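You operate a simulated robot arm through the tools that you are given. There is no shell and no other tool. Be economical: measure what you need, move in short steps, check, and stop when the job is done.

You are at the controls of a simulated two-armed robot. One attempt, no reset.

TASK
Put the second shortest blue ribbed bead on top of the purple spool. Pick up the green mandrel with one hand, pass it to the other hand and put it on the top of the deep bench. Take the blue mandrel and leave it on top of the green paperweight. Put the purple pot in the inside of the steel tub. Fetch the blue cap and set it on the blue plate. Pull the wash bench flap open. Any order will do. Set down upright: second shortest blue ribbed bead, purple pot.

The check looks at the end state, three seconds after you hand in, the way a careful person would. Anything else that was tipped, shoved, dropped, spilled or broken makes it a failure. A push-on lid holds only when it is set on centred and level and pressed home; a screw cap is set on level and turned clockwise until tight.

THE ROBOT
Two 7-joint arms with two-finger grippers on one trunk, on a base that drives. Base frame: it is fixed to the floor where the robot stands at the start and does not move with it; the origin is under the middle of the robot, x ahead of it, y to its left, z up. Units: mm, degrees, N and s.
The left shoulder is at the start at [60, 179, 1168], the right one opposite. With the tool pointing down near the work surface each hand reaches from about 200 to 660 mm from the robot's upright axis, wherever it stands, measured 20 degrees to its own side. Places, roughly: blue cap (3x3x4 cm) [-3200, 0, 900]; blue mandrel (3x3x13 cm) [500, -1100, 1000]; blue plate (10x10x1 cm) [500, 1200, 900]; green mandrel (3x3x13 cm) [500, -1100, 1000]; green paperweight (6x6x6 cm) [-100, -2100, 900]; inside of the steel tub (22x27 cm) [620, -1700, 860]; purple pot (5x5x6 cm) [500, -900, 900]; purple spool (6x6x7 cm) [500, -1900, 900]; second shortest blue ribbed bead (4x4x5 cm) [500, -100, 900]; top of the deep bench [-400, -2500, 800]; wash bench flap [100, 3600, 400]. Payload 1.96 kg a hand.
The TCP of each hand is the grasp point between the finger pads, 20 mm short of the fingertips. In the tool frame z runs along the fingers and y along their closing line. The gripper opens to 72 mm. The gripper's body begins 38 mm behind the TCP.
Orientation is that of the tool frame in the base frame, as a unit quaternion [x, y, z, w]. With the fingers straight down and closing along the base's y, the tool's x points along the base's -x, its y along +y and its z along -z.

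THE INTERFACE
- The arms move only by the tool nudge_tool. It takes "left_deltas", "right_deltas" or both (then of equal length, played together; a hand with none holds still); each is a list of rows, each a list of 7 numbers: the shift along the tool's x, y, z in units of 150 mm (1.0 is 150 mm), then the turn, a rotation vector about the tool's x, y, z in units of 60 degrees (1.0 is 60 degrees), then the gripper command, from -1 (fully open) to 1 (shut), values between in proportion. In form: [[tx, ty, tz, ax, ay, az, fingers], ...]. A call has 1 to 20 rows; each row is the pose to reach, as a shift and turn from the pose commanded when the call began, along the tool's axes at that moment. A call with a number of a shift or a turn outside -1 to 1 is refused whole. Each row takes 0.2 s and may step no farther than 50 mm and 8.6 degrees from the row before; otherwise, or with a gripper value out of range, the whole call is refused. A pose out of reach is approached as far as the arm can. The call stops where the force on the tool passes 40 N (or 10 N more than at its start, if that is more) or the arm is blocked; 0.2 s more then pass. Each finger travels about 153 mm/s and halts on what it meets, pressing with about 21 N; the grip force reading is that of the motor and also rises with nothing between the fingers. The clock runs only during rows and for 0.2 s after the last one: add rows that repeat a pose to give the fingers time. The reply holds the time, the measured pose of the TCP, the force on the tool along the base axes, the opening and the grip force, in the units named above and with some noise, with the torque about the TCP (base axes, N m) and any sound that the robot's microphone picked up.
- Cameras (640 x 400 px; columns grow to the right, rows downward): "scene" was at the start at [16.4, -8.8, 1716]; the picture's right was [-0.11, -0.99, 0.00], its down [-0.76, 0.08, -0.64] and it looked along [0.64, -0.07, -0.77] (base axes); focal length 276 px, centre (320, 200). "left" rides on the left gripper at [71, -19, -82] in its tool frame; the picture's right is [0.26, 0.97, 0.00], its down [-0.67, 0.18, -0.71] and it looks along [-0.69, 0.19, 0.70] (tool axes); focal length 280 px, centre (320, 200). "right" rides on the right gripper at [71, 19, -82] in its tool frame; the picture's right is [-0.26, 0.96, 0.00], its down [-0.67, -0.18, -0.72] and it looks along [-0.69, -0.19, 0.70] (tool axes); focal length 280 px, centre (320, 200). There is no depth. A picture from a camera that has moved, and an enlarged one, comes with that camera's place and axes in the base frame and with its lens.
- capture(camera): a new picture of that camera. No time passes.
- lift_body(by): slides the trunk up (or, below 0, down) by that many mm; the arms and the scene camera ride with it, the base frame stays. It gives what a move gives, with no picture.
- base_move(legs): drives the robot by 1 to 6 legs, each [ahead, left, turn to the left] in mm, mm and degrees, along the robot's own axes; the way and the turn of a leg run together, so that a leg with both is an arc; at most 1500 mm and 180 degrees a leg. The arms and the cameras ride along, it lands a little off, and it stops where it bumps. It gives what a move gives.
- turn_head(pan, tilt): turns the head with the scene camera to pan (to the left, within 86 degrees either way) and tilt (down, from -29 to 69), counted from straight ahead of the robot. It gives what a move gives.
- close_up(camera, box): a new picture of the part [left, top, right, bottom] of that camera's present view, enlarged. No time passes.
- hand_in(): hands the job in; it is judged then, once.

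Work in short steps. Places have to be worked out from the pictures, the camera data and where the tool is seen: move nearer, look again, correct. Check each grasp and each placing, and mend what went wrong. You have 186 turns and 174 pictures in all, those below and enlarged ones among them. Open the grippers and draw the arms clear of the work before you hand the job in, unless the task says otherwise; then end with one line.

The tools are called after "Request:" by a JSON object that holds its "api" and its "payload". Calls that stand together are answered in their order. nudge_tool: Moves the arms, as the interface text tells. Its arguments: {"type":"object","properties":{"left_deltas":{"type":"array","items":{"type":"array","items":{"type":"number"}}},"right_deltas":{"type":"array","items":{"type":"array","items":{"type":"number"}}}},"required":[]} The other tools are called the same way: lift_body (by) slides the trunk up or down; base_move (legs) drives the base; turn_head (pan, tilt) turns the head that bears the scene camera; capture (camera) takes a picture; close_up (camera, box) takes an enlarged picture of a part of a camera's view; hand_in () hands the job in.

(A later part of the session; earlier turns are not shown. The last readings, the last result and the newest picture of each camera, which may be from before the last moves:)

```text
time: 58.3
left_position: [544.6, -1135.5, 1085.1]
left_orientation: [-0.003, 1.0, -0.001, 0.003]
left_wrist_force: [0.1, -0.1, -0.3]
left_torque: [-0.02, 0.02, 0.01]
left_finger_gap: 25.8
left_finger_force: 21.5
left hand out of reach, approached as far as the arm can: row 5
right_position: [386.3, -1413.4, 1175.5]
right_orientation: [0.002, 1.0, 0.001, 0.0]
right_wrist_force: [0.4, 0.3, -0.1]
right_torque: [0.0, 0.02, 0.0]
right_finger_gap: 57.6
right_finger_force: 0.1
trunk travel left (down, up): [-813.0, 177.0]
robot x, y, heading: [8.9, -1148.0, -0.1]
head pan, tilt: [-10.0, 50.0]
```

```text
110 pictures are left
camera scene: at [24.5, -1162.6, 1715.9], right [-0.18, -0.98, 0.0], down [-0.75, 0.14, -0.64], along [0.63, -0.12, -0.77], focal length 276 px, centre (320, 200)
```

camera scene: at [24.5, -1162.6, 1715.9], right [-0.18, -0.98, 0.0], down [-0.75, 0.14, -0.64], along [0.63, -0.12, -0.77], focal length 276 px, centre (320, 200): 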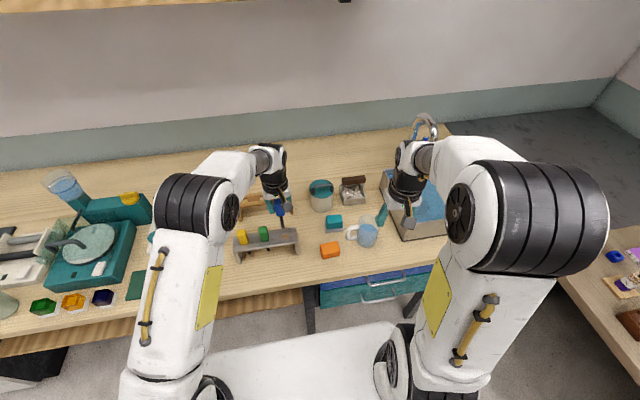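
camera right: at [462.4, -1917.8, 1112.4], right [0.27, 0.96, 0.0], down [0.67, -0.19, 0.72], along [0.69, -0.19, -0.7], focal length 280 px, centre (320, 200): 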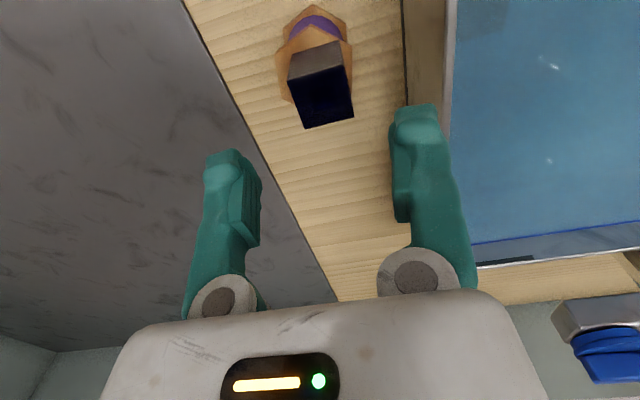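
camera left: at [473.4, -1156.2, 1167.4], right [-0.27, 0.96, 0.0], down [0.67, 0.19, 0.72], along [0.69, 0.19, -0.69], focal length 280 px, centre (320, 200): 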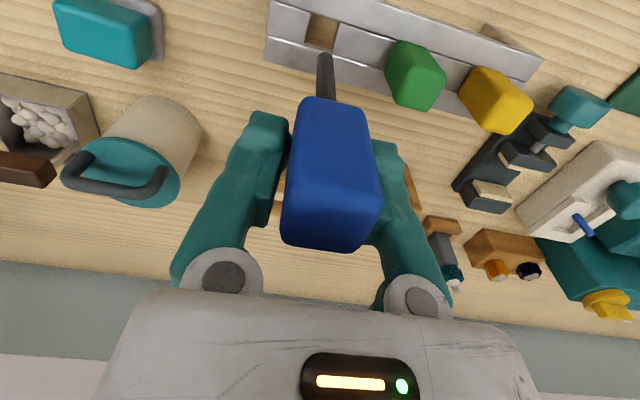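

Blue mandrel is out of the rack. For the handover I pull the hand back, raise the trunk 150 mm for room, and tilt the left hand so its fingers point forward.

Request:
{"api": "nudge_tool", "payload": {"left_deltas": [[0.2, 0.05, -0.05, 0, 0, 0, 1], [0.4, 0.1, -0.1, 0, 0, 0, 1], [0.6, 0.15, -0.1, 0, 0, 0, 1], [0.75, 0.2, -0.1, 0, 0, 0, 1]]}}

Request:
{"api": "lift_body", "payload": {"by": 150}}

Request:
{"api": "nudge_tool", "payload": {"left_deltas": [[0, 0, 0, 0, -0.14, 0, 1], [0, 0, 0, 0, -0.28, 0, 1], [0, 0, 0, 0, -0.42, 0, 1], [0, 0, 0, 0, -0.56, 0, 1], [0, 0, 0, 0, -0.7, 0, 1], [0, 0, 0, 0, -0.84, 0, 1], [0, 0, 0, 0, -0.98, 0, 1]]}}

Request:
{"api": "capture", "payload": {"camera": "scene"}}

```text
time: 59.3
left_position: [430.7, -1106.9, 1098.4]
left_orientation: [-0.003, 1.0, -0.001, 0.005]
left_wrist_force: [-0.5, 0.1, 0.3]
left_torque: [0.01, -0.03, 0.02]
left_finger_gap: 26.1
left_finger_force: 20.7
right_position: [385.1, -1413.9, 1176.9]
right_orientation: [0.002, 1.0, 0.0, 0.0]
right_wrist_force: [0.2, 0.7, 0.7]
right_torque: [0.01, 0.02, 0.0]
right_finger_gap: 57.6
right_finger_force: 0.1
trunk travel left (down, up): [-813.0, 177.0]
robot x, y, heading: [7.2, -1145.5, -0.4]
head pan, tilt: [-10.0, 50.0]
```

```text
time: 61.0
left_position: [430.9, -1105.6, 1248.5]
left_orientation: [-0.002, 1.0, -0.001, 0.003]
left_wrist_force: [-1.3, 0.0, -1.0]
left_torque: [-0.01, -0.01, 0.03]
left_finger_gap: 26.1
left_finger_force: 21.0
right_position: [385.9, -1414.7, 1327.0]
right_orientation: [0.001, 1.0, 0.0, 0.001]
right_wrist_force: [-0.5, 0.7, -0.9]
right_torque: [-0.02, -0.02, 0.0]
right_finger_gap: 57.6
right_finger_force: 0.0
trunk travel left (down, up): [-963.0, 27.0]
robot x, y, heading: [7.2, -1150.6, -0.2]
head pan, tilt: [-10.0, 50.0]
```

```text
time: 62.6
left_position: [431.4, -1108.0, 1248.7]
left_orientation: [-0.002, 0.869, 0.001, 0.496]
left_wrist_force: [-0.5, -0.8, 0.2]
left_torque: [0.02, -0.02, -0.04]
left_finger_gap: 25.8
left_finger_force: 20.8
right_position: [386.5, -1416.0, 1326.1]
right_orientation: [0.003, 1.0, 0.0, 0.0]
right_wrist_force: [0.7, 0.3, -0.8]
right_torque: [0.04, 0.01, 0.0]
right_finger_gap: 57.8
right_finger_force: 0.0
trunk travel left (down, up): [-963.0, 27.0]
robot x, y, heading: [7.9, -1151.6, -0.3]
head pan, tilt: [-10.0, 50.0]
```

```text
109 pictures are left
camera scene: at [23.5, -1163.4, 1866.0], right [-0.18, -0.98, 0.0], down [-0.75, 0.14, -0.64], along [0.63, -0.11, -0.77], focal length 276 px, centre (320, 200)
```

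scene: 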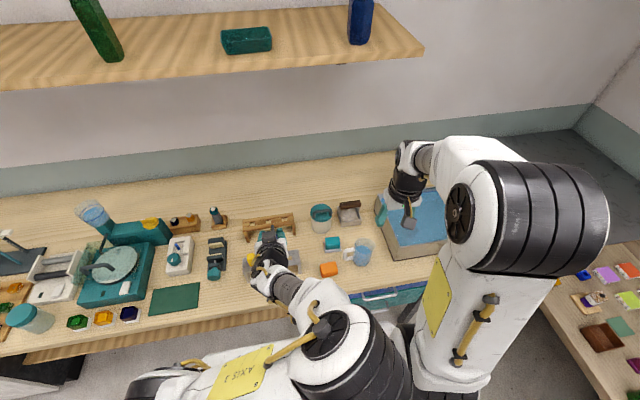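

The tilt direction is right (fingers forward, 30° below level). I finish the last 30° and lower to z≈1130.

Request:
{"api": "nudge_tool", "payload": {"left_deltas": [[0.14, 0, 0.08, 0, -0.13, 0, 1], [0.28, 0, 0.16, 0, -0.26, 0, 1], [0.42, 0, 0.24, 0, -0.39, 0, 1], [0.56, 0, 0.32, 0, -0.5, 0, 1], [0.69, 0, 0.4, 0, -0.5, 0, 1], [0.69, 0, 0.4, 0, -0.5, 0, 1]]}}

Request:
{"api": "capture", "payload": {"camera": "scene"}}

Request:
{"api": "capture", "payload": {"camera": "left"}}

```text
time: 63.4
left_position: [427.1, -1150.7, 1220.5]
left_orientation: [-0.085, 0.775, -0.082, 0.62]
left_wrist_force: [0.5, 0.2, -0.7]
left_torque: [-0.02, 0.01, 0.05]
left_finger_gap: 25.9
left_finger_force: 20.7
right_position: [386.0, -1412.3, 1326.7]
right_orientation: [0.0, 1.0, 0.0, 0.0]
right_wrist_force: [0.5, -0.3, -0.4]
right_torque: [0.0, 0.01, 0.0]
right_finger_gap: 57.2
right_finger_force: 0.1
trunk travel left (down, up): [-963.0, 27.0]
robot x, y, heading: [7.9, -1151.5, -0.4]
head pan, tilt: [-10.0, 50.0]
stopped in row 3 (left hand): the arm was blocked; the commanded pose is now the measured one
```

```text
108 pictures are left
camera scene: at [24.1, -1163.3, 1865.9], right [-0.18, -0.98, 0.0], down [-0.75, 0.14, -0.64], along [0.63, -0.11, -0.77], focal length 276 px, centre (320, 200)
```

scene: 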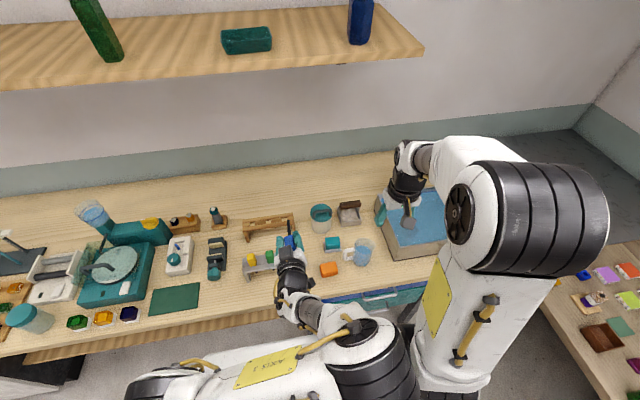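

```text
107 pictures are left
camera left: at [333.5, -1185.0, 1176.7], right [-0.08, 0.88, -0.47], down [-0.56, 0.35, 0.75], along [0.83, 0.33, 0.46], focal length 280 px, centre (320, 200)
```

left: 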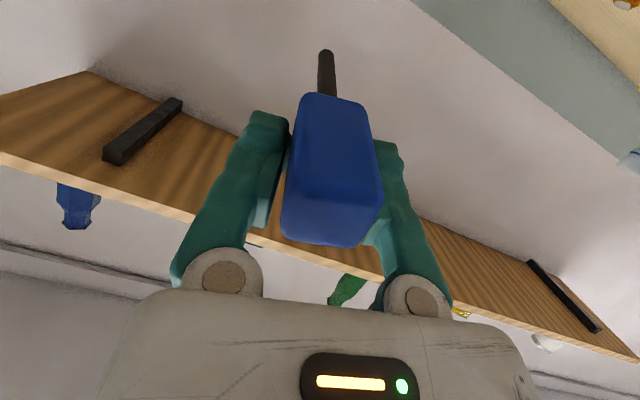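

The arm ran into a limit near the body, but the pin is now almost level (12° down) with a 14° roll. I move the hand forward and left for comfort while undoing the roll.

Request:
{"api": "nudge_tool", "payload": {"left_deltas": [[-0.06, 0.12, 0.12, 0, 0, 0, 1], [-0.12, 0.25, 0.25, 0, 0, 0.06, 1], [-0.18, 0.38, 0.38, 0, 0, 0.12, 1], [-0.18, 0.38, 0.38, 0, 0, 0.18, 1], [-0.18, 0.38, 0.38, 0, 0, 0.23, 1], [-0.18, 0.38, 0.38, 0, 0, 0.23, 1]]}}

Request:
{"api": "capture", "payload": {"camera": "scene"}}

```text
time: 64.8
left_position: [489.0, -1086.8, 1222.1]
left_orientation: [0.009, 0.78, -0.005, 0.626]
left_wrist_force: [0.0, -0.4, -0.8]
left_torque: [0.01, -0.01, 0.01]
left_finger_gap: 26.1
left_finger_force: 21.1
right_position: [386.4, -1411.5, 1326.3]
right_orientation: [0.0, 1.0, 0.0, 0.0]
right_wrist_force: [0.9, 0.5, 0.5]
right_torque: [0.02, -0.01, 0.03]
right_finger_gap: 57.7
right_finger_force: 0.0
trunk travel left (down, up): [-963.0, 27.0]
robot x, y, heading: [6.5, -1150.1, -0.4]
head pan, tilt: [-10.0, 50.0]
```

```text
106 pictures are left
camera scene: at [24.6, -1162.1, 1865.9], right [-0.18, -0.98, 0.0], down [-0.75, 0.14, -0.64], along [0.63, -0.12, -0.77], focal length 276 px, centre (320, 200)
```

scene: 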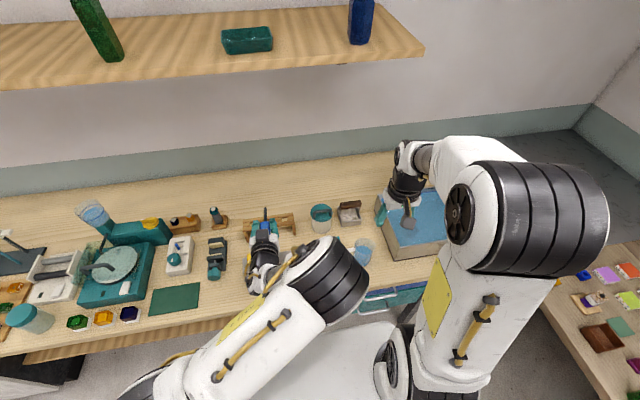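

Roll is gone. I level the pin fully (12.5°) while lowering ~90 mm and back 30 mm.

Request:
{"api": "nudge_tool", "payload": {"left_deltas": [[0.15, 0, -0.02, 0, -0.07, 0, 1], [0.3, 0, -0.03, 0, -0.14, 0, 1], [0.45, 0, -0.05, 0, -0.21, 0, 1], [0.63, 0, -0.065, 0, -0.21, 0, 1], [0.63, 0, -0.065, 0, -0.21, 0, 1]]}}

Request:
{"api": "capture", "payload": {"camera": "left"}}

```text
time: 66.0
left_position: [456.0, -1088.3, 1131.3]
left_orientation: [0.009, 0.706, -0.008, 0.708]
left_wrist_force: [-0.5, -0.6, -0.3]
left_torque: [0.0, 0.06, 0.04]
left_finger_gap: 25.9
left_finger_force: 21.0
right_position: [385.9, -1412.8, 1326.5]
right_orientation: [0.0, 1.0, 0.001, 0.001]
right_wrist_force: [0.4, 0.3, 0.2]
right_torque: [-0.01, 0.0, -0.02]
right_finger_gap: 57.7
right_finger_force: 0.0
trunk travel left (down, up): [-963.0, 27.0]
robot x, y, heading: [11.1, -1150.2, -0.1]
head pan, tilt: [-10.0, 50.0]
```

```text
105 pictures are left
camera left: at [374.5, -1106.3, 1060.5], right [0.02, 0.97, -0.26], down [-0.71, 0.2, 0.67], along [0.7, 0.17, 0.69], focal length 280 px, centre (320, 200)
```

left: 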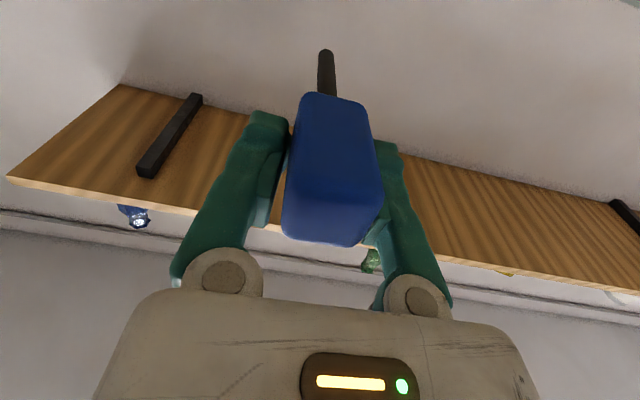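

The pin is level. I zoom the scene view to see where the pin lies.

Request:
{"api": "close_up", "payload": {"camera": "scene", "box": [210, 190, 330, 265]}}

```text
5.33 times, centred on (270, 228) of scene
camera zoom: at [24.2, -1162.6, 1865.9], right [-0.18, -0.98, 0.0], down [-0.75, 0.14, -0.64], along [0.63, -0.12, -0.77], focal length 1474 px, centre (587, 53)
```

zoom: 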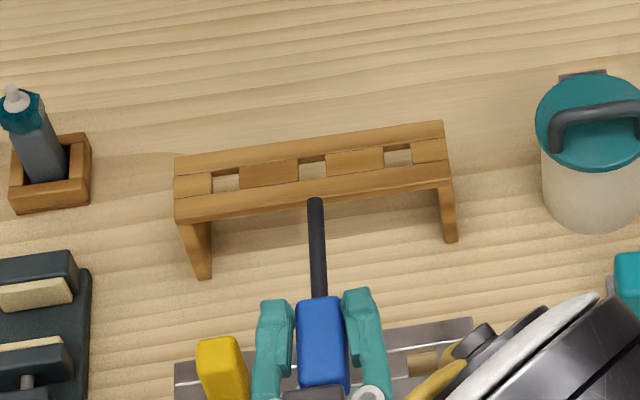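

Pin spans x≈476–548 at y≈-1095. I bring the right hand above it (x≈508) in stages, staying high first.

Request:
{"api": "nudge_tool", "payload": {"right_deltas": [[-0.1, 0.2, 0, 0, 0, 0, -0.6], [-0.2, 0.4, 0, 0, 0, 0, -0.6], [-0.3, 0.6, 0.1, 0, 0, 0, -0.6], [-0.4, 0.8, 0.2, 0, 0, 0, -0.6], [-0.4, 1.0, 0.3, 0, 0, 0, -0.6]]}}

Request:
{"api": "nudge_tool", "payload": {"right_deltas": [[-0.1, 0.25, 0.05, 0, 0, 0, -0.6], [-0.2, 0.5, 0.1, 0, 0, 0, -0.6], [-0.3, 0.75, 0.2, 0, 0, 0, -0.6], [-0.4, 1.0, 0.25, 0, 0, 0, -0.6], [-0.4, 1.0, 0.25, 0, 0, 0, -0.6]]}}

Request:
{"api": "capture", "payload": {"camera": "right"}}

Request:
{"api": "capture", "payload": {"camera": "scene"}}

```text
time: 67.2
left_position: [458.1, -1085.8, 1131.4]
left_orientation: [0.008, 0.707, -0.007, 0.707]
left_wrist_force: [0.1, 0.3, -0.9]
left_torque: [-0.02, -0.03, 0.0]
left_finger_gap: 26.0
left_finger_force: 21.0
right_position: [449.5, -1258.1, 1282.0]
right_orientation: [0.001, 1.0, 0.0, 0.001]
right_wrist_force: [-0.4, 0.4, 0.2]
right_torque: [0.02, -0.02, -0.01]
right_finger_gap: 57.5
right_finger_force: 0.0
trunk travel left (down, up): [-963.0, 27.0]
robot x, y, heading: [10.2, -1149.3, -0.5]
head pan, tilt: [-10.0, 50.0]
```

```text
time: 68.4
left_position: [455.6, -1087.2, 1131.3]
left_orientation: [0.009, 0.706, -0.007, 0.708]
left_wrist_force: [-0.4, -0.8, -0.5]
left_torque: [-0.03, -0.01, -0.01]
left_finger_gap: 25.7
left_finger_force: 21.2
right_position: [507.8, -1110.5, 1246.8]
right_orientation: [0.0, 1.0, 0.0, 0.001]
right_wrist_force: [0.0, -0.8, -0.5]
right_torque: [0.02, -0.01, 0.03]
right_finger_gap: 57.5
right_finger_force: 0.0
trunk travel left (down, up): [-963.0, 27.0]
robot x, y, heading: [7.7, -1147.2, -0.1]
head pan, tilt: [-10.0, 50.0]
```

```text
103 pictures are left
camera right: at [437.0, -1091.5, 1326.9], right [0.26, 0.97, 0.0], down [0.67, -0.18, 0.72], along [0.69, -0.19, -0.7], focal length 280 px, centre (320, 200)
```

right: 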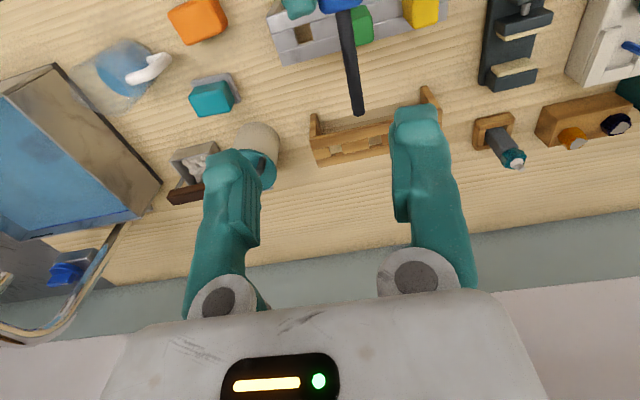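

```text
102 pictures are left
camera scene: at [23.8, -1162.6, 1865.9], right [-0.18, -0.98, 0.0], down [-0.75, 0.14, -0.64], along [0.63, -0.11, -0.77], focal length 276 px, centre (320, 200)
```

scene: 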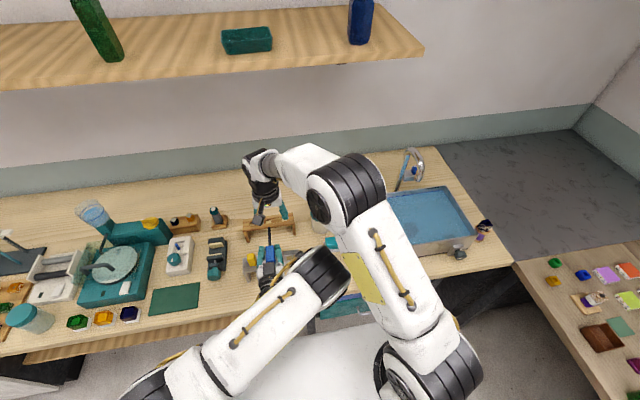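

Pin at y≈-1091; the right TCP needs +19 mm y. I align, then descend around it to z≈1134.

Request:
{"api": "nudge_tool", "payload": {"right_deltas": [[0, 0.13, 0, 0, 0, 0, -0.6], [0, 0.13, 0.2, 0, 0, 0, -0.6], [0, 0.13, 0.4, 0, 0, 0, -0.6], [0, 0.13, 0.6, 0, 0, 0, -0.6], [0, 0.13, 0.75, 0, 0, 0, -0.6], [0, 0.13, 0.75, 0, 0, 0, -0.6]]}}

Request:
{"api": "capture", "payload": {"camera": "right"}}

Request:
{"api": "capture", "payload": {"camera": "left"}}

```text
time: 69.8
left_position: [454.3, -1084.0, 1128.1]
left_orientation: [0.012, 0.708, -0.001, 0.706]
left_wrist_force: [-0.5, 0.4, -1.0]
left_torque: [0.0, 0.01, -0.04]
left_finger_gap: 25.5
left_finger_force: 20.8
right_position: [509.5, -1093.9, 1132.7]
right_orientation: [0.002, 1.0, 0.0, 0.004]
right_wrist_force: [0.6, -0.2, -1.0]
right_torque: [-0.03, 0.0, -0.03]
right_finger_gap: 57.5
right_finger_force: 0.1
right hand out of reach, approached as far as the arm can: row 1
trunk travel left (down, up): [-963.0, 27.0]
robot x, y, heading: [4.7, -1150.1, -0.3]
head pan, tilt: [-10.0, 50.0]
```

```text
101 pictures are left
camera right: at [438.8, -1074.4, 1213.3], right [0.27, 0.96, 0.0], down [0.67, -0.19, 0.72], along [0.69, -0.19, -0.69], focal length 280 px, centre (320, 200)
```

right: 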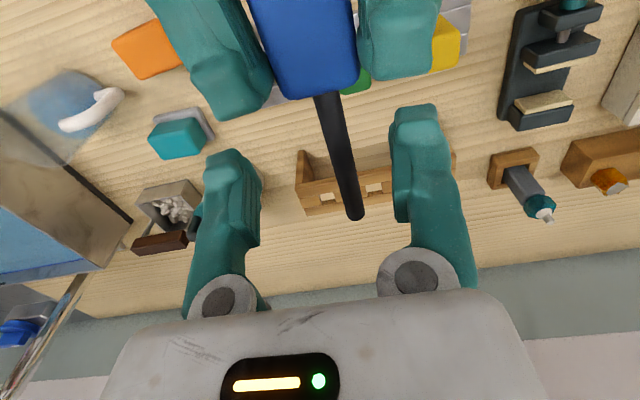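

```text
100 pictures are left
camera left: at [373.1, -1101.1, 1057.4], right [0.02, 0.97, -0.25], down [-0.71, 0.19, 0.68], along [0.7, 0.16, 0.69], focal length 280 px, centre (320, 200)
```

left: 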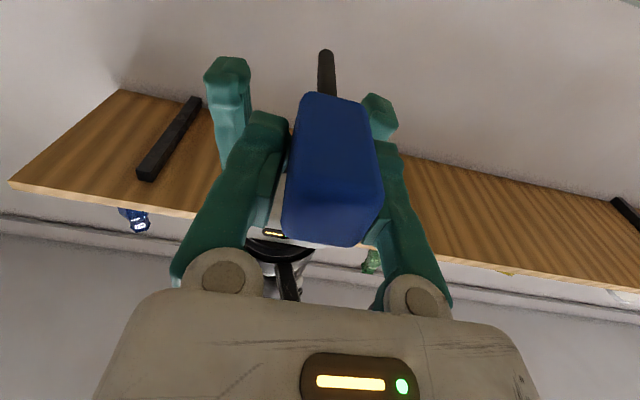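

The pin is between the right fingers. I close the right hand, then check.

Request:
{"api": "nudge_tool", "payload": {"right_deltas": [[0, 0.015, 0, 0, 0, 0, 0], [0, 0.015, 0, 0, 0, 0, 0.5], [0, 0.015, 0, 0, 0, 0, 1], [0, 0.015, 0, 0, 0, 0, 1]]}}

Request:
{"api": "capture", "payload": {"camera": "right"}}

```text
time: 70.8
left_position: [455.5, -1082.2, 1126.3]
left_orientation: [0.012, 0.709, -0.002, 0.705]
left_wrist_force: [-2.1, -1.6, -4.4]
left_torque: [0.0, 0.25, -0.15]
left_finger_gap: 26.1
left_finger_force: 20.9
right_position: [510.8, -1090.9, 1134.3]
right_orientation: [0.002, 1.0, 0.002, 0.004]
right_wrist_force: [2.4, 2.7, 4.8]
right_torque: [0.03, 0.0, -0.03]
right_finger_gap: 0.0
right_finger_force: 21.7
trunk travel left (down, up): [-963.0, 27.0]
robot x, y, heading: [9.0, -1149.0, -0.1]
head pan, tilt: [-10.0, 50.0]
```

```text
99 pictures are left
camera right: at [439.4, -1072.3, 1214.5], right [0.27, 0.96, 0.0], down [0.67, -0.19, 0.72], along [0.69, -0.19, -0.69], focal length 280 px, centre (320, 200)
```

right: 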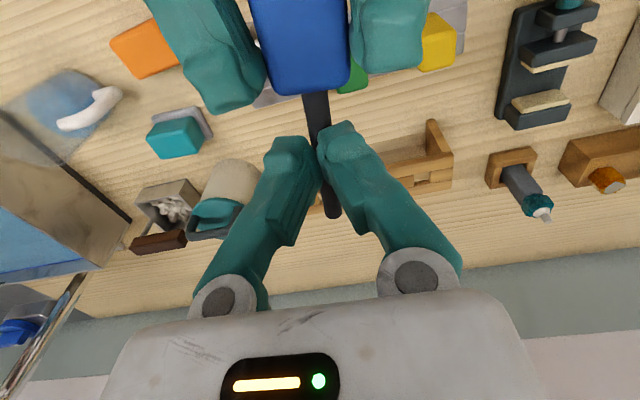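

The fingers closed above the pin — it sits lower than assumed. I open, lower 20 mm and regrip.

Request:
{"api": "nudge_tool", "payload": {"right_deltas": [[0, 0, 0, 0, 0, 0, -0.5], [0, 0, 0, 0, 0, 0, -0.5], [0, 0, 0.08, 0, 0, 0, -0.5], [0, 0, 0.15, 0, 0, 0, -0.5], [0, 0, 0.15, 0, 0, 0, -0.5]]}}

Request:
{"api": "capture", "payload": {"camera": "right"}}

Request:
{"api": "capture", "payload": {"camera": "left"}}

```text
time: 72.0
left_position: [449.7, -1075.7, 1118.7]
left_orientation: [0.02, 0.715, 0.007, 0.699]
left_wrist_force: [-0.7, -0.9, -0.7]
left_torque: [0.01, 0.01, -0.01]
left_finger_gap: 25.9
left_finger_force: 21.5
right_position: [513.3, -1089.6, 1117.6]
right_orientation: [0.005, 1.0, 0.004, 0.008]
right_wrist_force: [0.4, -0.1, 0.3]
right_torque: [0.0, 0.02, -0.02]
right_finger_gap: 53.9
right_finger_force: 0.1
trunk travel left (down, up): [-963.0, 27.0]
robot x, y, heading: [7.3, -1149.0, -0.4]
head pan, tilt: [-10.0, 50.0]
```

```text
98 pictures are left
camera right: at [442.9, -1072.3, 1196.8], right [0.27, 0.96, 0.01], down [0.66, -0.19, 0.72], along [0.7, -0.19, -0.69], focal length 280 px, centre (320, 200)
```

right: 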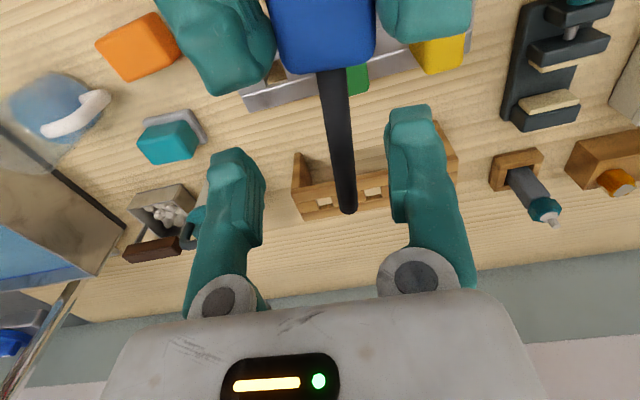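

```text
97 pictures are left
camera left: at [366.6, -1091.7, 1049.2], right [0.01, 0.97, -0.23], down [-0.7, 0.17, 0.7], along [0.72, 0.15, 0.68], focal length 280 px, centre (320, 200)
```

left: 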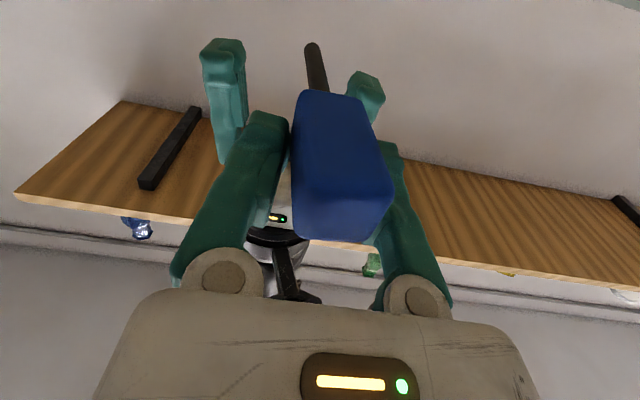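

The arms' links lean on each other a little (left drifted ~10 mm), but the right fingertips now reach below the pin. I close the right hand.

Request:
{"api": "nudge_tool", "payload": {"right_deltas": [[0, 0.03, 0, 0, 0, 0, 0], [0, 0.03, 0, 0, 0, 0, 0.5], [0, 0.03, 0, 0, 0, 0, 1], [0, 0.03, 0, 0, 0, 0, 1]]}}

Request:
{"api": "capture", "payload": {"camera": "right"}}

```text
time: 73.0
left_position: [450.2, -1076.0, 1119.1]
left_orientation: [0.019, 0.715, 0.006, 0.699]
left_wrist_force: [-8.8, -23.1, -1.3]
left_torque: [-0.25, 0.18, -1.21]
left_finger_gap: 28.6
left_finger_force: 21.0
right_position: [516.7, -1087.7, 1120.4]
right_orientation: [0.008, 1.0, 0.006, 0.01]
right_wrist_force: [8.9, 22.0, 0.0]
right_torque: [0.31, -0.2, -0.38]
right_finger_gap: 7.7
right_finger_force: 20.9
trunk travel left (down, up): [-963.0, 27.0]
robot x, y, heading: [7.2, -1146.5, -0.2]
head pan, tilt: [-10.0, 50.0]
```

```text
96 pictures are left
camera right: at [445.0, -1069.2, 1199.0], right [0.28, 0.96, 0.02], down [0.66, -0.2, 0.73], along [0.7, -0.19, -0.69], focal length 280 px, centre (320, 200)
```

right: 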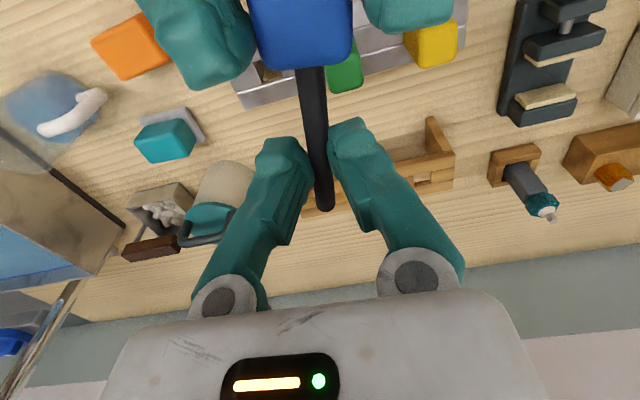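

Pin gripped by the right hand (gap 7.7 mm). I open the left hand and withdraw it backward.

Request:
{"api": "nudge_tool", "payload": {"left_deltas": [[0, 0, 0, 0, 0, 0, 0], [0, 0, 0, 0, 0, 0, -1], [0, 0, 0, 0, 0, 0, -1], [0, 0, -0.1, 0, 0, 0, -1], [0, 0, -0.2, 0, 0, 0, -1], [0, 0, -0.3, 0, 0, 0, -1], [0, 0, -0.45, 0, 0, 0, -1]]}}

Request:
{"api": "capture", "payload": {"camera": "right"}}

Request:
{"api": "capture", "payload": {"camera": "left"}}

```text
time: 74.8
left_position: [376.8, -1068.3, 1108.0]
left_orientation: [0.037, 0.722, 0.016, 0.691]
left_wrist_force: [0.0, 0.1, -0.1]
left_torque: [0.04, 0.0, 0.02]
left_finger_gap: 72.0
left_finger_force: 0.1
right_position: [514.5, -1089.3, 1114.8]
right_orientation: [0.007, 1.0, 0.003, 0.006]
right_wrist_force: [-1.1, -1.6, 0.2]
right_torque: [-0.02, -0.01, -0.01]
right_finger_gap: 0.0
right_finger_force: 20.6
trunk travel left (down, up): [-963.0, 27.0]
robot x, y, heading: [5.1, -1149.0, -0.5]
head pan, tilt: [-10.0, 50.0]
stopped in row 7 (left hand): the arm was blocked; the commanded pose is now the measured one
```

```text
95 pictures are left
camera right: at [442.6, -1070.0, 1194.9], right [0.28, 0.96, 0.01], down [0.66, -0.2, 0.72], along [0.7, -0.19, -0.69], focal length 280 px, centre (320, 200)
```

right: 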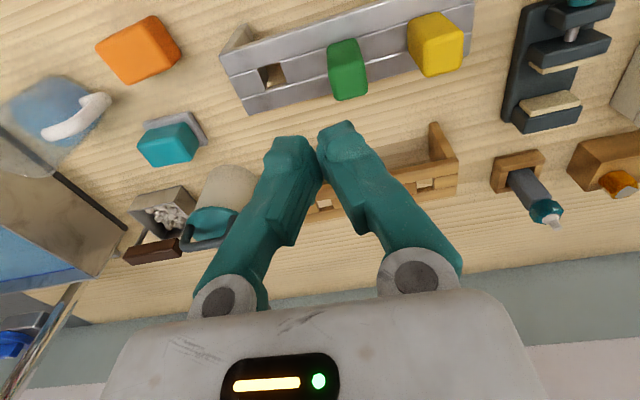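

```text
94 pictures are left
camera left: at [291.8, -1080.9, 1040.2], right [0.02, 0.98, -0.19], down [-0.68, 0.15, 0.72], along [0.73, 0.12, 0.67], focal length 280 px, centre (320, 200)
```

left: 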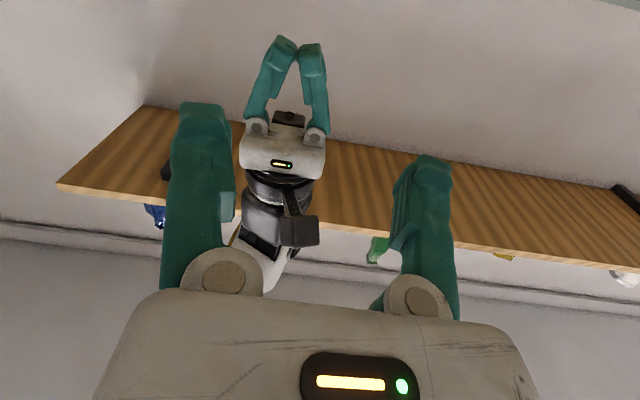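

The mandrel slipped out. I part the hands (right hand up and away) and look for where it fell.

Request:
{"api": "nudge_tool", "payload": {"right_deltas": [[0, 0, -0.2, 0, 0, 0, -1], [0, -0.1, -0.4, 0, 0, 0, -1], [0.15, -0.3, -0.5, 0, 0, 0, -1], [0.3, -0.5, -0.6, 0, 0, 0, -1], [0.45, -0.75, -0.7, 0, 0, 0, -1], [0.5, -1, -0.8, 0, 0, 0, -1]]}}

Request:
{"api": "capture", "payload": {"camera": "scene"}}

Request:
{"api": "turn_head", "payload": {"pan": 5, "tilt": 68}}

Request:
{"api": "capture", "payload": {"camera": "scene"}}

```text
time: 76.2
left_position: [376.6, -1070.3, 1109.0]
left_orientation: [0.037, 0.721, 0.015, 0.692]
left_wrist_force: [-0.2, -0.7, 0.3]
left_torque: [-0.02, 0.02, 0.01]
left_finger_gap: 72.0
left_finger_force: 0.1
right_position: [434.3, -1240.7, 1233.5]
right_orientation: [0.005, 1.0, 0.003, 0.006]
right_wrist_force: [-0.1, -0.3, -0.3]
right_torque: [0.01, 0.05, 0.0]
right_finger_gap: 72.3
right_finger_force: 0.1
trunk travel left (down, up): [-963.0, 27.0]
robot x, y, heading: [6.5, -1149.4, -0.3]
head pan, tilt: [-10.0, 50.0]
```

```text
93 pictures are left
camera scene: at [23.4, -1164.6, 1865.9], right [-0.18, -0.98, 0.0], down [-0.75, 0.14, -0.64], along [0.63, -0.11, -0.77], focal length 276 px, centre (320, 200)
```

scene: 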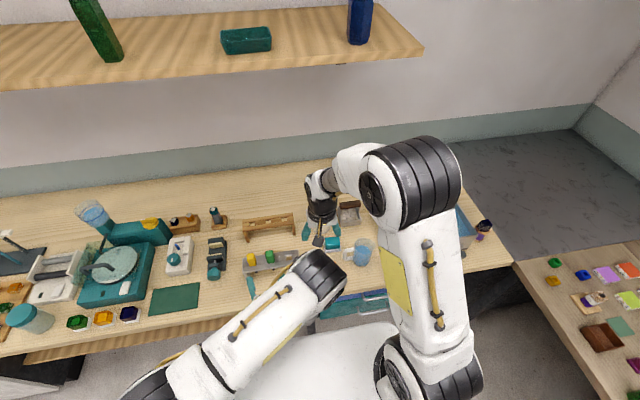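

```text
time: 77.0
left_position: [376.8, -1068.6, 1109.0]
left_orientation: [0.036, 0.721, 0.013, 0.692]
left_wrist_force: [-0.2, 0.8, -0.2]
left_torque: [0.01, -0.01, 0.03]
left_finger_gap: 71.9
left_finger_force: 0.1
right_position: [434.1, -1240.1, 1233.2]
right_orientation: [0.006, 1.0, 0.002, 0.006]
right_wrist_force: [0.0, 1.1, -0.6]
right_torque: [0.02, -0.02, 0.02]
right_finger_gap: 72.0
right_finger_force: 0.2
trunk travel left (down, up): [-963.0, 27.0]
robot x, y, heading: [7.6, -1146.9, -0.4]
head pan, tilt: [5.0, 68.0]
```

```text
92 pictures are left
camera scene: at [5.5, -1143.6, 1844.8], right [0.08, -1.0, 0.0], down [-0.92, -0.08, -0.38], along [0.37, 0.03, -0.93], focal length 276 px, centre (320, 200)
```

scene: 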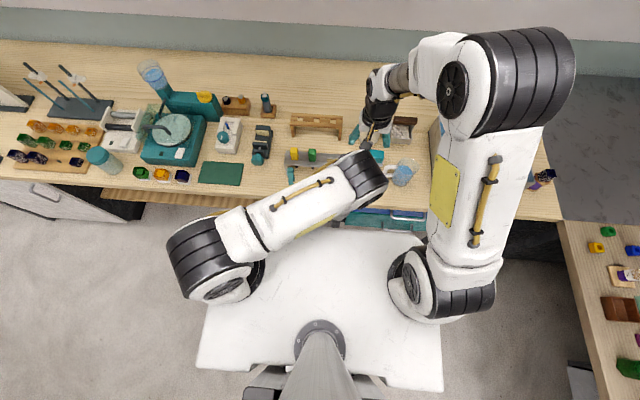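

Not visible; the left forearm may hide it. I return the left hand to vertical, moving it left and up.

Request:
{"api": "nudge_tool", "payload": {"left_deltas": [[-0.05, 0.15, 0.1, 0, 0, 0, -1], [-0.1, 0.3, 0.2, 0, 0.14, 0, -1], [-0.2, 0.45, 0.2, 0, 0.28, 0, -1], [-0.3, 0.6, 0.2, 0, 0.42, 0, -1], [-0.4, 0.75, 0.2, 0, 0.56, 0, -1], [-0.5, 0.9, 0.2, 0, 0.7, 0, -1], [-0.6, 1.0, 0.2, 0, 0.84, 0, -1], [-0.7, 1.0, 0.2, 0, 0.98, 0, -1]]}}

Request:
{"api": "capture", "payload": {"camera": "scene"}}

```text
time: 78.8
left_position: [415.8, -926.7, 1226.5]
left_orientation: [0.024, 0.968, 0.031, 0.248]
left_wrist_force: [0.2, -0.2, 0.1]
left_torque: [0.01, -0.01, -0.03]
left_finger_gap: 72.1
left_finger_force: 0.0
left hand out of reach, approached as far as the arm can: row 5, 6
right_position: [434.2, -1239.9, 1234.4]
right_orientation: [0.006, 1.0, 0.002, 0.006]
right_wrist_force: [-0.1, 1.0, -0.4]
right_torque: [0.01, 0.04, -0.03]
right_finger_gap: 72.0
right_finger_force: 0.2
trunk travel left (down, up): [-963.0, 27.0]
robot x, y, heading: [6.0, -1150.3, -0.2]
head pan, tilt: [5.0, 68.0]
```

```text
91 pictures are left
camera scene: at [4.7, -1142.9, 1844.7], right [0.08, -1.0, 0.0], down [-0.92, -0.08, -0.37], along [0.37, 0.03, -0.93], focal length 276 px, centre (320, 200)
```

scene: 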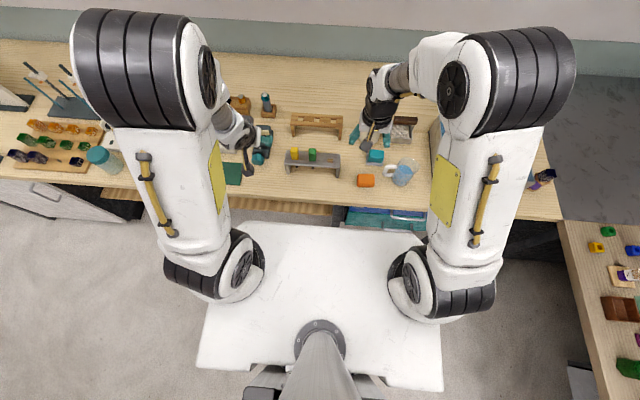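

Still not seen; I check the wrist cameras and zoom the bench.

Request:
{"api": "capture", "payload": {"camera": "right"}}

Request:
{"api": "close_up", "payload": {"camera": "scene", "box": [230, 80, 440, 211]}}

Request:
{"api": "close_up", "payload": {"camera": "scene", "box": [200, 190, 460, 352]}}

```text
90 pictures are left
camera right: at [362.9, -1220.0, 1313.0], right [0.27, 0.96, 0.01], down [0.66, -0.19, 0.72], along [0.7, -0.19, -0.69], focal length 280 px, centre (320, 200)
```

right: 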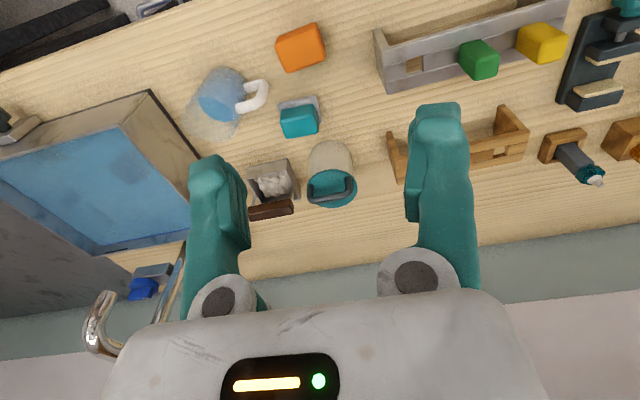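

```text
3.05 times, centred on (335, 146) of scene
camera zoom: at [4.7, -1142.9, 1844.7], right [0.08, -1.0, 0.0], down [-0.92, -0.08, -0.37], along [0.37, 0.03, -0.93], focal length 842 px, centre (274, 366)
```

zoom: 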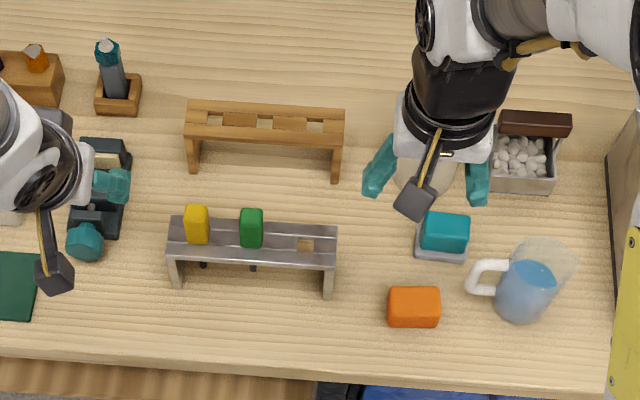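

```text
2.46 times, centred on (330, 271) of scene
camera zoom: at [4.7, -1142.9, 1844.7], right [0.08, -1.0, 0.0], down [-0.92, -0.08, -0.37], along [0.37, 0.03, -0.93], focal length 680 px, centre (295, 25)
```

zoom: 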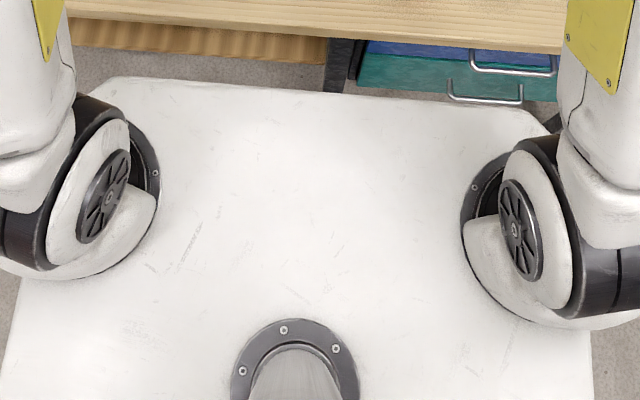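

It probably rolled off the front edge. I back the robot away from the bench and look at the floor.

Request:
{"api": "base_move", "payload": {"legs": [[-550, 0, 0]]}}

Request:
{"api": "turn_head", "payload": {"pan": 0, "tilt": 60}}

Request:
{"api": "capture", "payload": {"camera": "scene"}}

```text
time: 82.0
left_position: [-135.0, -927.0, 1225.1]
left_orientation: [0.029, 0.968, 0.029, 0.247]
left_wrist_force: [-0.1, -0.2, 0.3]
left_torque: [-0.02, -0.01, -0.01]
left_finger_gap: 72.0
left_finger_force: 0.0
right_position: [-120.0, -1237.8, 1231.8]
right_orientation: [0.011, 1.0, 0.003, 0.005]
right_wrist_force: [-0.5, 0.3, -0.8]
right_torque: [0.01, 0.0, -0.02]
right_finger_gap: 71.9
right_finger_force: 0.1
trunk travel left (down, up): [-963.0, 27.0]
robot x, y, heading: [-546.4, -1142.0, -0.9]
head pan, tilt: [5.0, 68.0]
```

```text
time: 82.7
left_position: [-137.5, -926.3, 1225.0]
left_orientation: [0.029, 0.968, 0.028, 0.249]
left_wrist_force: [0.2, 0.3, 1.0]
left_torque: [0.02, -0.02, -0.02]
left_finger_gap: 72.1
left_finger_force: 0.1
right_position: [-121.4, -1237.5, 1232.8]
right_orientation: [0.01, 1.0, 0.003, 0.007]
right_wrist_force: [-0.6, 0.3, -0.1]
right_torque: [0.02, 0.02, -0.02]
right_finger_gap: 72.2
right_finger_force: 0.0
trunk travel left (down, up): [-963.0, 27.0]
robot x, y, heading: [-546.8, -1143.4, -0.8]
head pan, tilt: [0.0, 60.0]
```

```text
87 pictures are left
camera scene: at [-539.3, -1143.5, 1853.3], right [-0.01, -1.0, 0.0], down [-0.87, 0.01, -0.5], along [0.5, -0.01, -0.87], focal length 276 px, centre (320, 200)
```

scene: 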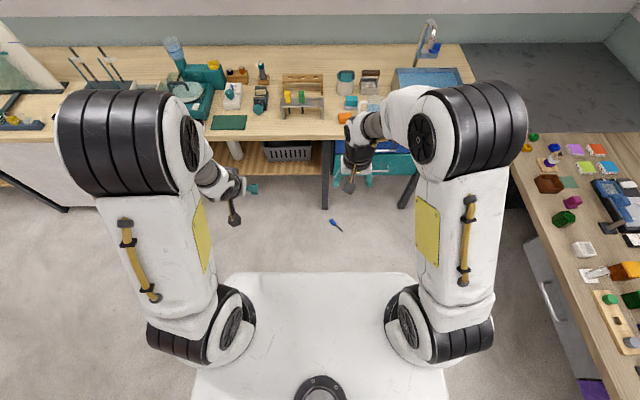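

Found it: the blue mandrel lies on the floor near (307,-1280). I drive forward 270 mm and lower the trunk 500 mm to pick it from the floor with the right hand.

Request:
{"api": "base_move", "payload": {"legs": [[270, 0, 0]]}}

Request:
{"api": "lift_body", "payload": {"by": -500}}

Request:
{"api": "nudge_tool", "payload": {"right_deltas": [[-0.25, -0.05, 0, 0, 0, 0, -1], [-0.5, -0.1, 0, 0, 0, 0, -1], [-0.75, -0.15, 0, 0, 0, 0, -1], [-0.95, -0.2, 0.1, 0, 0, 0, -1], [-0.95, -0.2, 0.4, 0, 0, 0, -1]], "left_deltas": [[0, 0.0, -0.1, 0, 0.1, 0, -1], [0, 0, -0.2, 0, 0.2, 0, -1], [0, 0, -0.3, 0, 0.3, 0, -1], [0, 0, -0.4, 0, 0.4, 0, -1], [0, 0, -0.4, 0, 0.48, 0, -1]]}}

Request:
{"api": "capture", "payload": {"camera": "right"}}

Request:
{"api": "capture", "payload": {"camera": "scene"}}

```text
time: 84.6
left_position: [140.2, -933.7, 1225.3]
left_orientation: [0.032, 0.967, 0.028, 0.25]
left_wrist_force: [0.0, 0.5, 0.7]
left_torque: [0.01, 0.01, -0.02]
left_finger_gap: 71.9
left_finger_force: 0.0
right_position: [153.5, -1246.0, 1234.8]
right_orientation: [0.014, 1.0, 0.002, 0.006]
right_wrist_force: [0.4, 0.0, -0.3]
right_torque: [0.0, 0.02, -0.01]
right_finger_gap: 71.9
right_finger_force: 0.1
trunk travel left (down, up): [-963.0, 27.0]
robot x, y, heading: [-267.1, -1148.7, -1.1]
head pan, tilt: [0.0, 60.0]
```

```text
refused: -500 is not a number from -400 to 400
```

```text
time: 85.8
left_position: [114.4, -935.3, 1276.8]
left_orientation: [0.025, 0.999, 0.035, -0.001]
left_wrist_force: [0.7, -0.4, 0.0]
left_torque: [-0.03, 0.03, 0.0]
left_finger_gap: 72.0
left_finger_force: 0.0
left hand out of reach, approached as far as the arm can: row 1
right_position: [301.4, -1279.2, 1172.1]
right_orientation: [0.014, 1.0, 0.002, 0.005]
right_wrist_force: [0.3, 0.2, -0.7]
right_torque: [0.01, -0.03, 0.01]
right_finger_gap: 72.0
right_finger_force: 0.0
trunk travel left (down, up): [-963.0, 27.0]
robot x, y, heading: [-266.6, -1149.4, -1.2]
head pan, tilt: [0.0, 60.0]
```

```text
86 pictures are left
camera right: at [229.3, -1258.6, 1251.6], right [0.29, 0.96, 0.01], down [0.66, -0.2, 0.72], along [0.69, -0.2, -0.69], focal length 280 px, centre (320, 200)
```

right: 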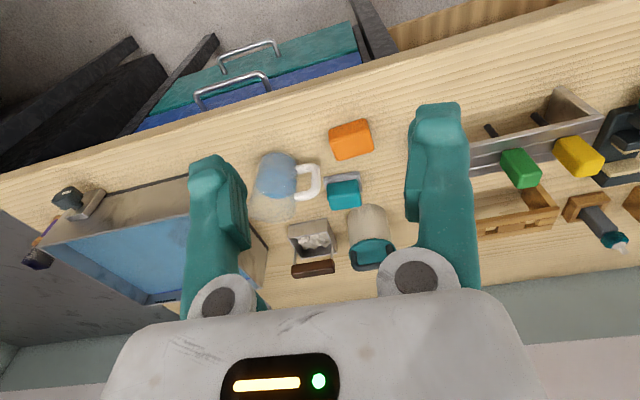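

```text
85 pictures are left
camera scene: at [-260.1, -1147.6, 1853.4], right [-0.02, -1.0, 0.0], down [-0.87, 0.02, -0.5], along [0.5, -0.01, -0.87], focal length 276 px, centre (320, 200)
```

scene: 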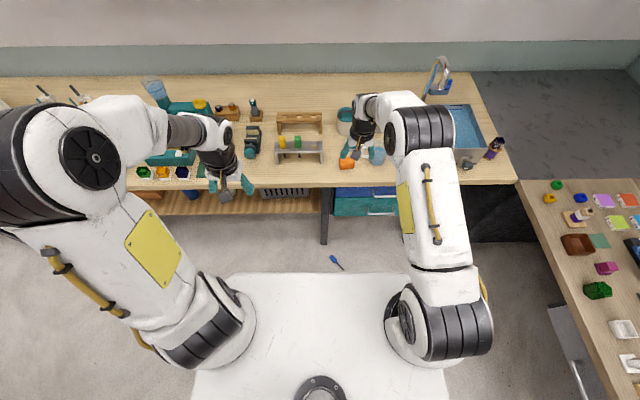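

I pull the right hand back 40 mm for clearance from the bench edge and lower the trunk by 800 mm in two steps.

Request:
{"api": "nudge_tool", "payload": {"right_deltas": [[0.27, 0, 0, 0, 0, 0, -1], [0.27, 0, 0, 0, 0, 0, -1]]}}

Request:
{"api": "lift_body", "payload": {"by": -400}}

Request:
{"api": "lift_body", "payload": {"by": -380}}

Request:
{"api": "capture", "payload": {"camera": "right"}}

Request:
{"api": "capture", "payload": {"camera": "scene"}}

```text
time: 86.4
left_position: [113.5, -935.2, 1277.4]
left_orientation: [0.024, 0.999, 0.034, 0.0]
left_wrist_force: [0.0, 0.4, -0.1]
left_torque: [-0.02, 0.01, 0.0]
left_finger_gap: 72.0
left_finger_force: 0.1
right_position: [259.9, -1274.6, 1174.4]
right_orientation: [0.013, 1.0, 0.003, 0.005]
right_wrist_force: [-0.2, -0.8, 1.0]
right_torque: [0.01, 0.02, 0.03]
right_finger_gap: 72.0
right_finger_force: 0.0
trunk travel left (down, up): [-963.0, 27.0]
robot x, y, heading: [-268.6, -1149.5, -1.2]
head pan, tilt: [0.0, 60.0]
```

```text
time: 90.2
left_position: [113.6, -935.9, 877.4]
left_orientation: [0.025, 0.999, 0.036, 0.001]
left_wrist_force: [0.3, -0.4, -0.8]
left_torque: [0.03, 0.0, 0.01]
left_finger_gap: 72.0
left_finger_force: 0.1
right_position: [258.8, -1274.9, 774.4]
right_orientation: [0.014, 1.0, 0.003, 0.006]
right_wrist_force: [-0.1, 0.0, -0.2]
right_torque: [-0.03, 0.01, -0.04]
right_finger_gap: 72.3
right_finger_force: 0.0
trunk travel left (down, up): [-563.0, 427.0]
robot x, y, heading: [-269.0, -1148.7, -1.2]
head pan, tilt: [0.0, 60.0]
```

```text
time: 93.9
left_position: [113.6, -936.1, 497.3]
left_orientation: [0.024, 0.999, 0.035, 0.001]
left_wrist_force: [-0.5, -0.3, 0.8]
left_torque: [0.02, 0.01, 0.02]
left_finger_gap: 72.1
left_finger_force: 0.0
right_position: [258.5, -1275.7, 393.4]
right_orientation: [0.014, 1.0, 0.004, 0.006]
right_wrist_force: [0.5, 0.1, 0.1]
right_torque: [0.0, 0.06, -0.01]
right_finger_gap: 71.9
right_finger_force: 0.0
trunk travel left (down, up): [-183.0, 807.0]
robot x, y, heading: [-268.8, -1149.8, -1.0]
head pan, tilt: [0.0, 60.0]
```

```text
84 pictures are left
camera right: at [187.7, -1254.8, 474.0], right [0.29, 0.96, 0.01], down [0.66, -0.21, 0.72], along [0.69, -0.2, -0.69], focal length 280 px, centre (320, 200)
```

right: 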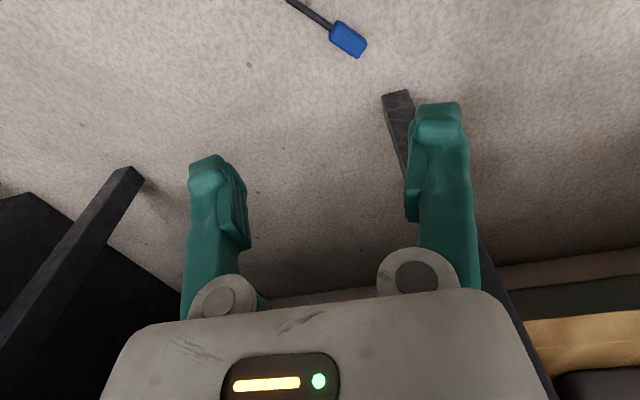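

```text
83 pictures are left
camera scene: at [-262.1, -1148.6, 1073.4], right [-0.02, -1.0, 0.0], down [-0.87, 0.02, -0.5], along [0.5, -0.01, -0.87], focal length 276 px, centre (320, 200)
```

scene: 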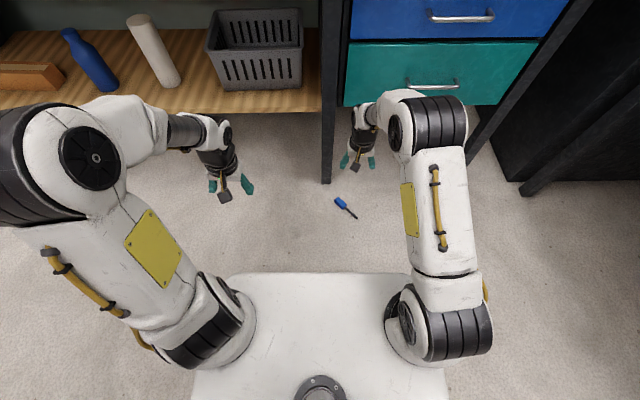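

The mandrel's head is at ≈(330,-1248), pin pointing diagonally back-right. I lower the trunk 180 mm, then move the right hand over the head while yawing it 45°.

Request:
{"api": "lift_body", "payload": {"by": -180}}

Request:
{"api": "nudge_tool", "payload": {"right_deltas": [[-0.1, 0.03, 0, 0, 0, -0.13, -0.8], [-0.2, 0.06, 0.05, 0, 0, -0.26, -0.8], [-0.3, 0.1, 0.1, 0, 0, -0.39, -0.8], [-0.4, 0.15, 0.15, 0, 0, -0.52, -0.8], [-0.47, 0.19, 0.25, 0, 0, -0.65, -0.8], [-0.47, 0.19, 0.35, 0, 0, -0.76, -0.8], [-0.47, 0.19, 0.35, 0, 0, -0.76, -0.8]]}}

Request:
{"api": "capture", "payload": {"camera": "right"}}

```text
time: 95.9
left_position: [113.6, -934.4, 317.0]
left_orientation: [0.024, 0.999, 0.036, 0.001]
left_wrist_force: [-0.1, 0.1, -0.2]
left_torque: [-0.02, 0.0, -0.03]
left_finger_gap: 71.9
left_finger_force: 0.0
right_position: [259.6, -1275.1, 213.8]
right_orientation: [0.015, 1.0, 0.002, 0.005]
right_wrist_force: [0.2, -0.7, -0.3]
right_torque: [0.01, -0.01, -0.01]
right_finger_gap: 72.4
right_finger_force: 0.1
trunk travel left (down, up): [-3.0, 987.0]
robot x, y, heading: [-269.5, -1144.6, -1.2]
head pan, tilt: [0.0, 60.0]
```

```text
time: 97.5
left_position: [113.2, -935.0, 317.8]
left_orientation: [0.024, 0.999, 0.036, 0.001]
left_wrist_force: [-0.2, 0.0, 0.3]
left_torque: [-0.01, 0.02, -0.03]
left_finger_gap: 71.9
left_finger_force: 0.0
right_position: [331.0, -1249.2, 162.2]
right_orientation: [-0.375, 0.927, 0.0, 0.007]
right_wrist_force: [-0.1, 0.3, 0.0]
right_torque: [0.04, 0.01, -0.02]
right_finger_gap: 64.8
right_finger_force: 0.0
trunk travel left (down, up): [-3.0, 987.0]
robot x, y, heading: [-267.9, -1146.7, -0.8]
head pan, tilt: [0.0, 60.0]
```

```text
82 pictures are left
camera right: at [265.7, -1286.1, 241.8], right [-0.48, 0.88, 0.0], down [0.6, 0.33, 0.72], along [0.63, 0.35, -0.69], focal length 280 px, centre (320, 200)
```

right: 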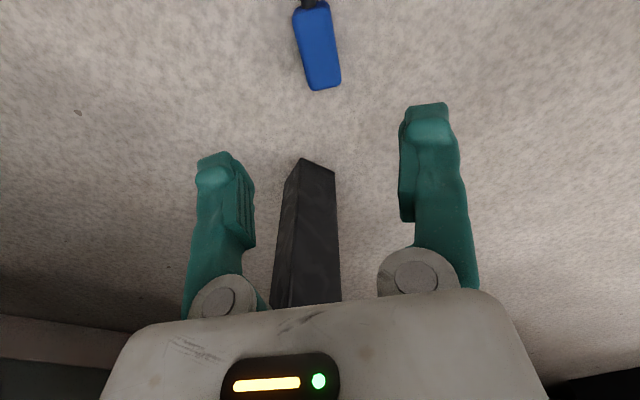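

The hand is centred over the head; axis angle ~41° so I trim 3°, then descend to TCP z≈25.

Request:
{"api": "nudge_tool", "payload": {"right_deltas": [[0, 0, 0.2, 0, 0, 0.04, -0.6], [0, 0, 0.4, 0, 0, 0.05, -0.6], [0, 0, 0.6, 0, 0, 0.05, -0.6], [0, 0, 0.8, 0, 0, 0.05, -0.6], [0, 0, 0.9, 0, 0, 0.05, -0.6], [0, 0, 0.9, 0, 0, 0.05, -0.6]]}}

Request:
{"api": "capture", "payload": {"camera": "right"}}

```text
time: 98.9
left_position: [113.4, -935.3, 317.8]
left_orientation: [0.025, 0.999, 0.036, 0.0]
left_wrist_force: [-0.2, -0.3, -0.1]
left_torque: [0.02, 0.06, 0.0]
left_finger_gap: 72.0
left_finger_force: 0.2
right_position: [321.8, -1248.5, 39.6]
right_orientation: [-0.35, 0.937, 0.0, 0.007]
right_wrist_force: [0.2, 0.0, 0.4]
right_torque: [0.01, -0.02, 0.01]
right_finger_gap: 57.4
right_finger_force: 0.1
right hand out of reach, approached as far as the arm can: row 4, 5, 6
trunk travel left (down, up): [-3.0, 987.0]
robot x, y, heading: [-268.5, -1150.3, -1.1]
head pan, tilt: [0.0, 60.0]
```

```text
81 pictures are left
camera right: at [254.3, -1281.6, 117.2], right [-0.44, 0.9, 0.0], down [0.62, 0.3, 0.73], along [0.65, 0.32, -0.69], focal length 280 px, centre (320, 200)
```

right: 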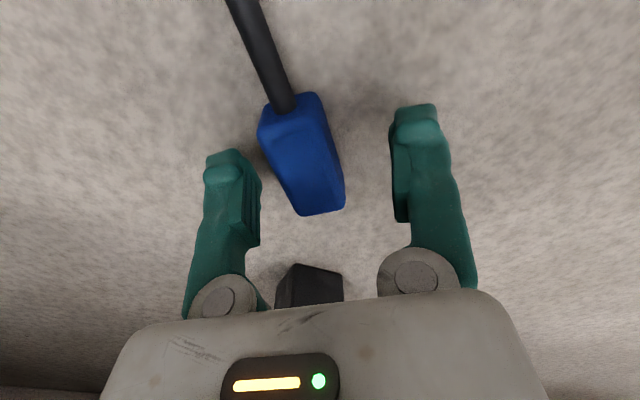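

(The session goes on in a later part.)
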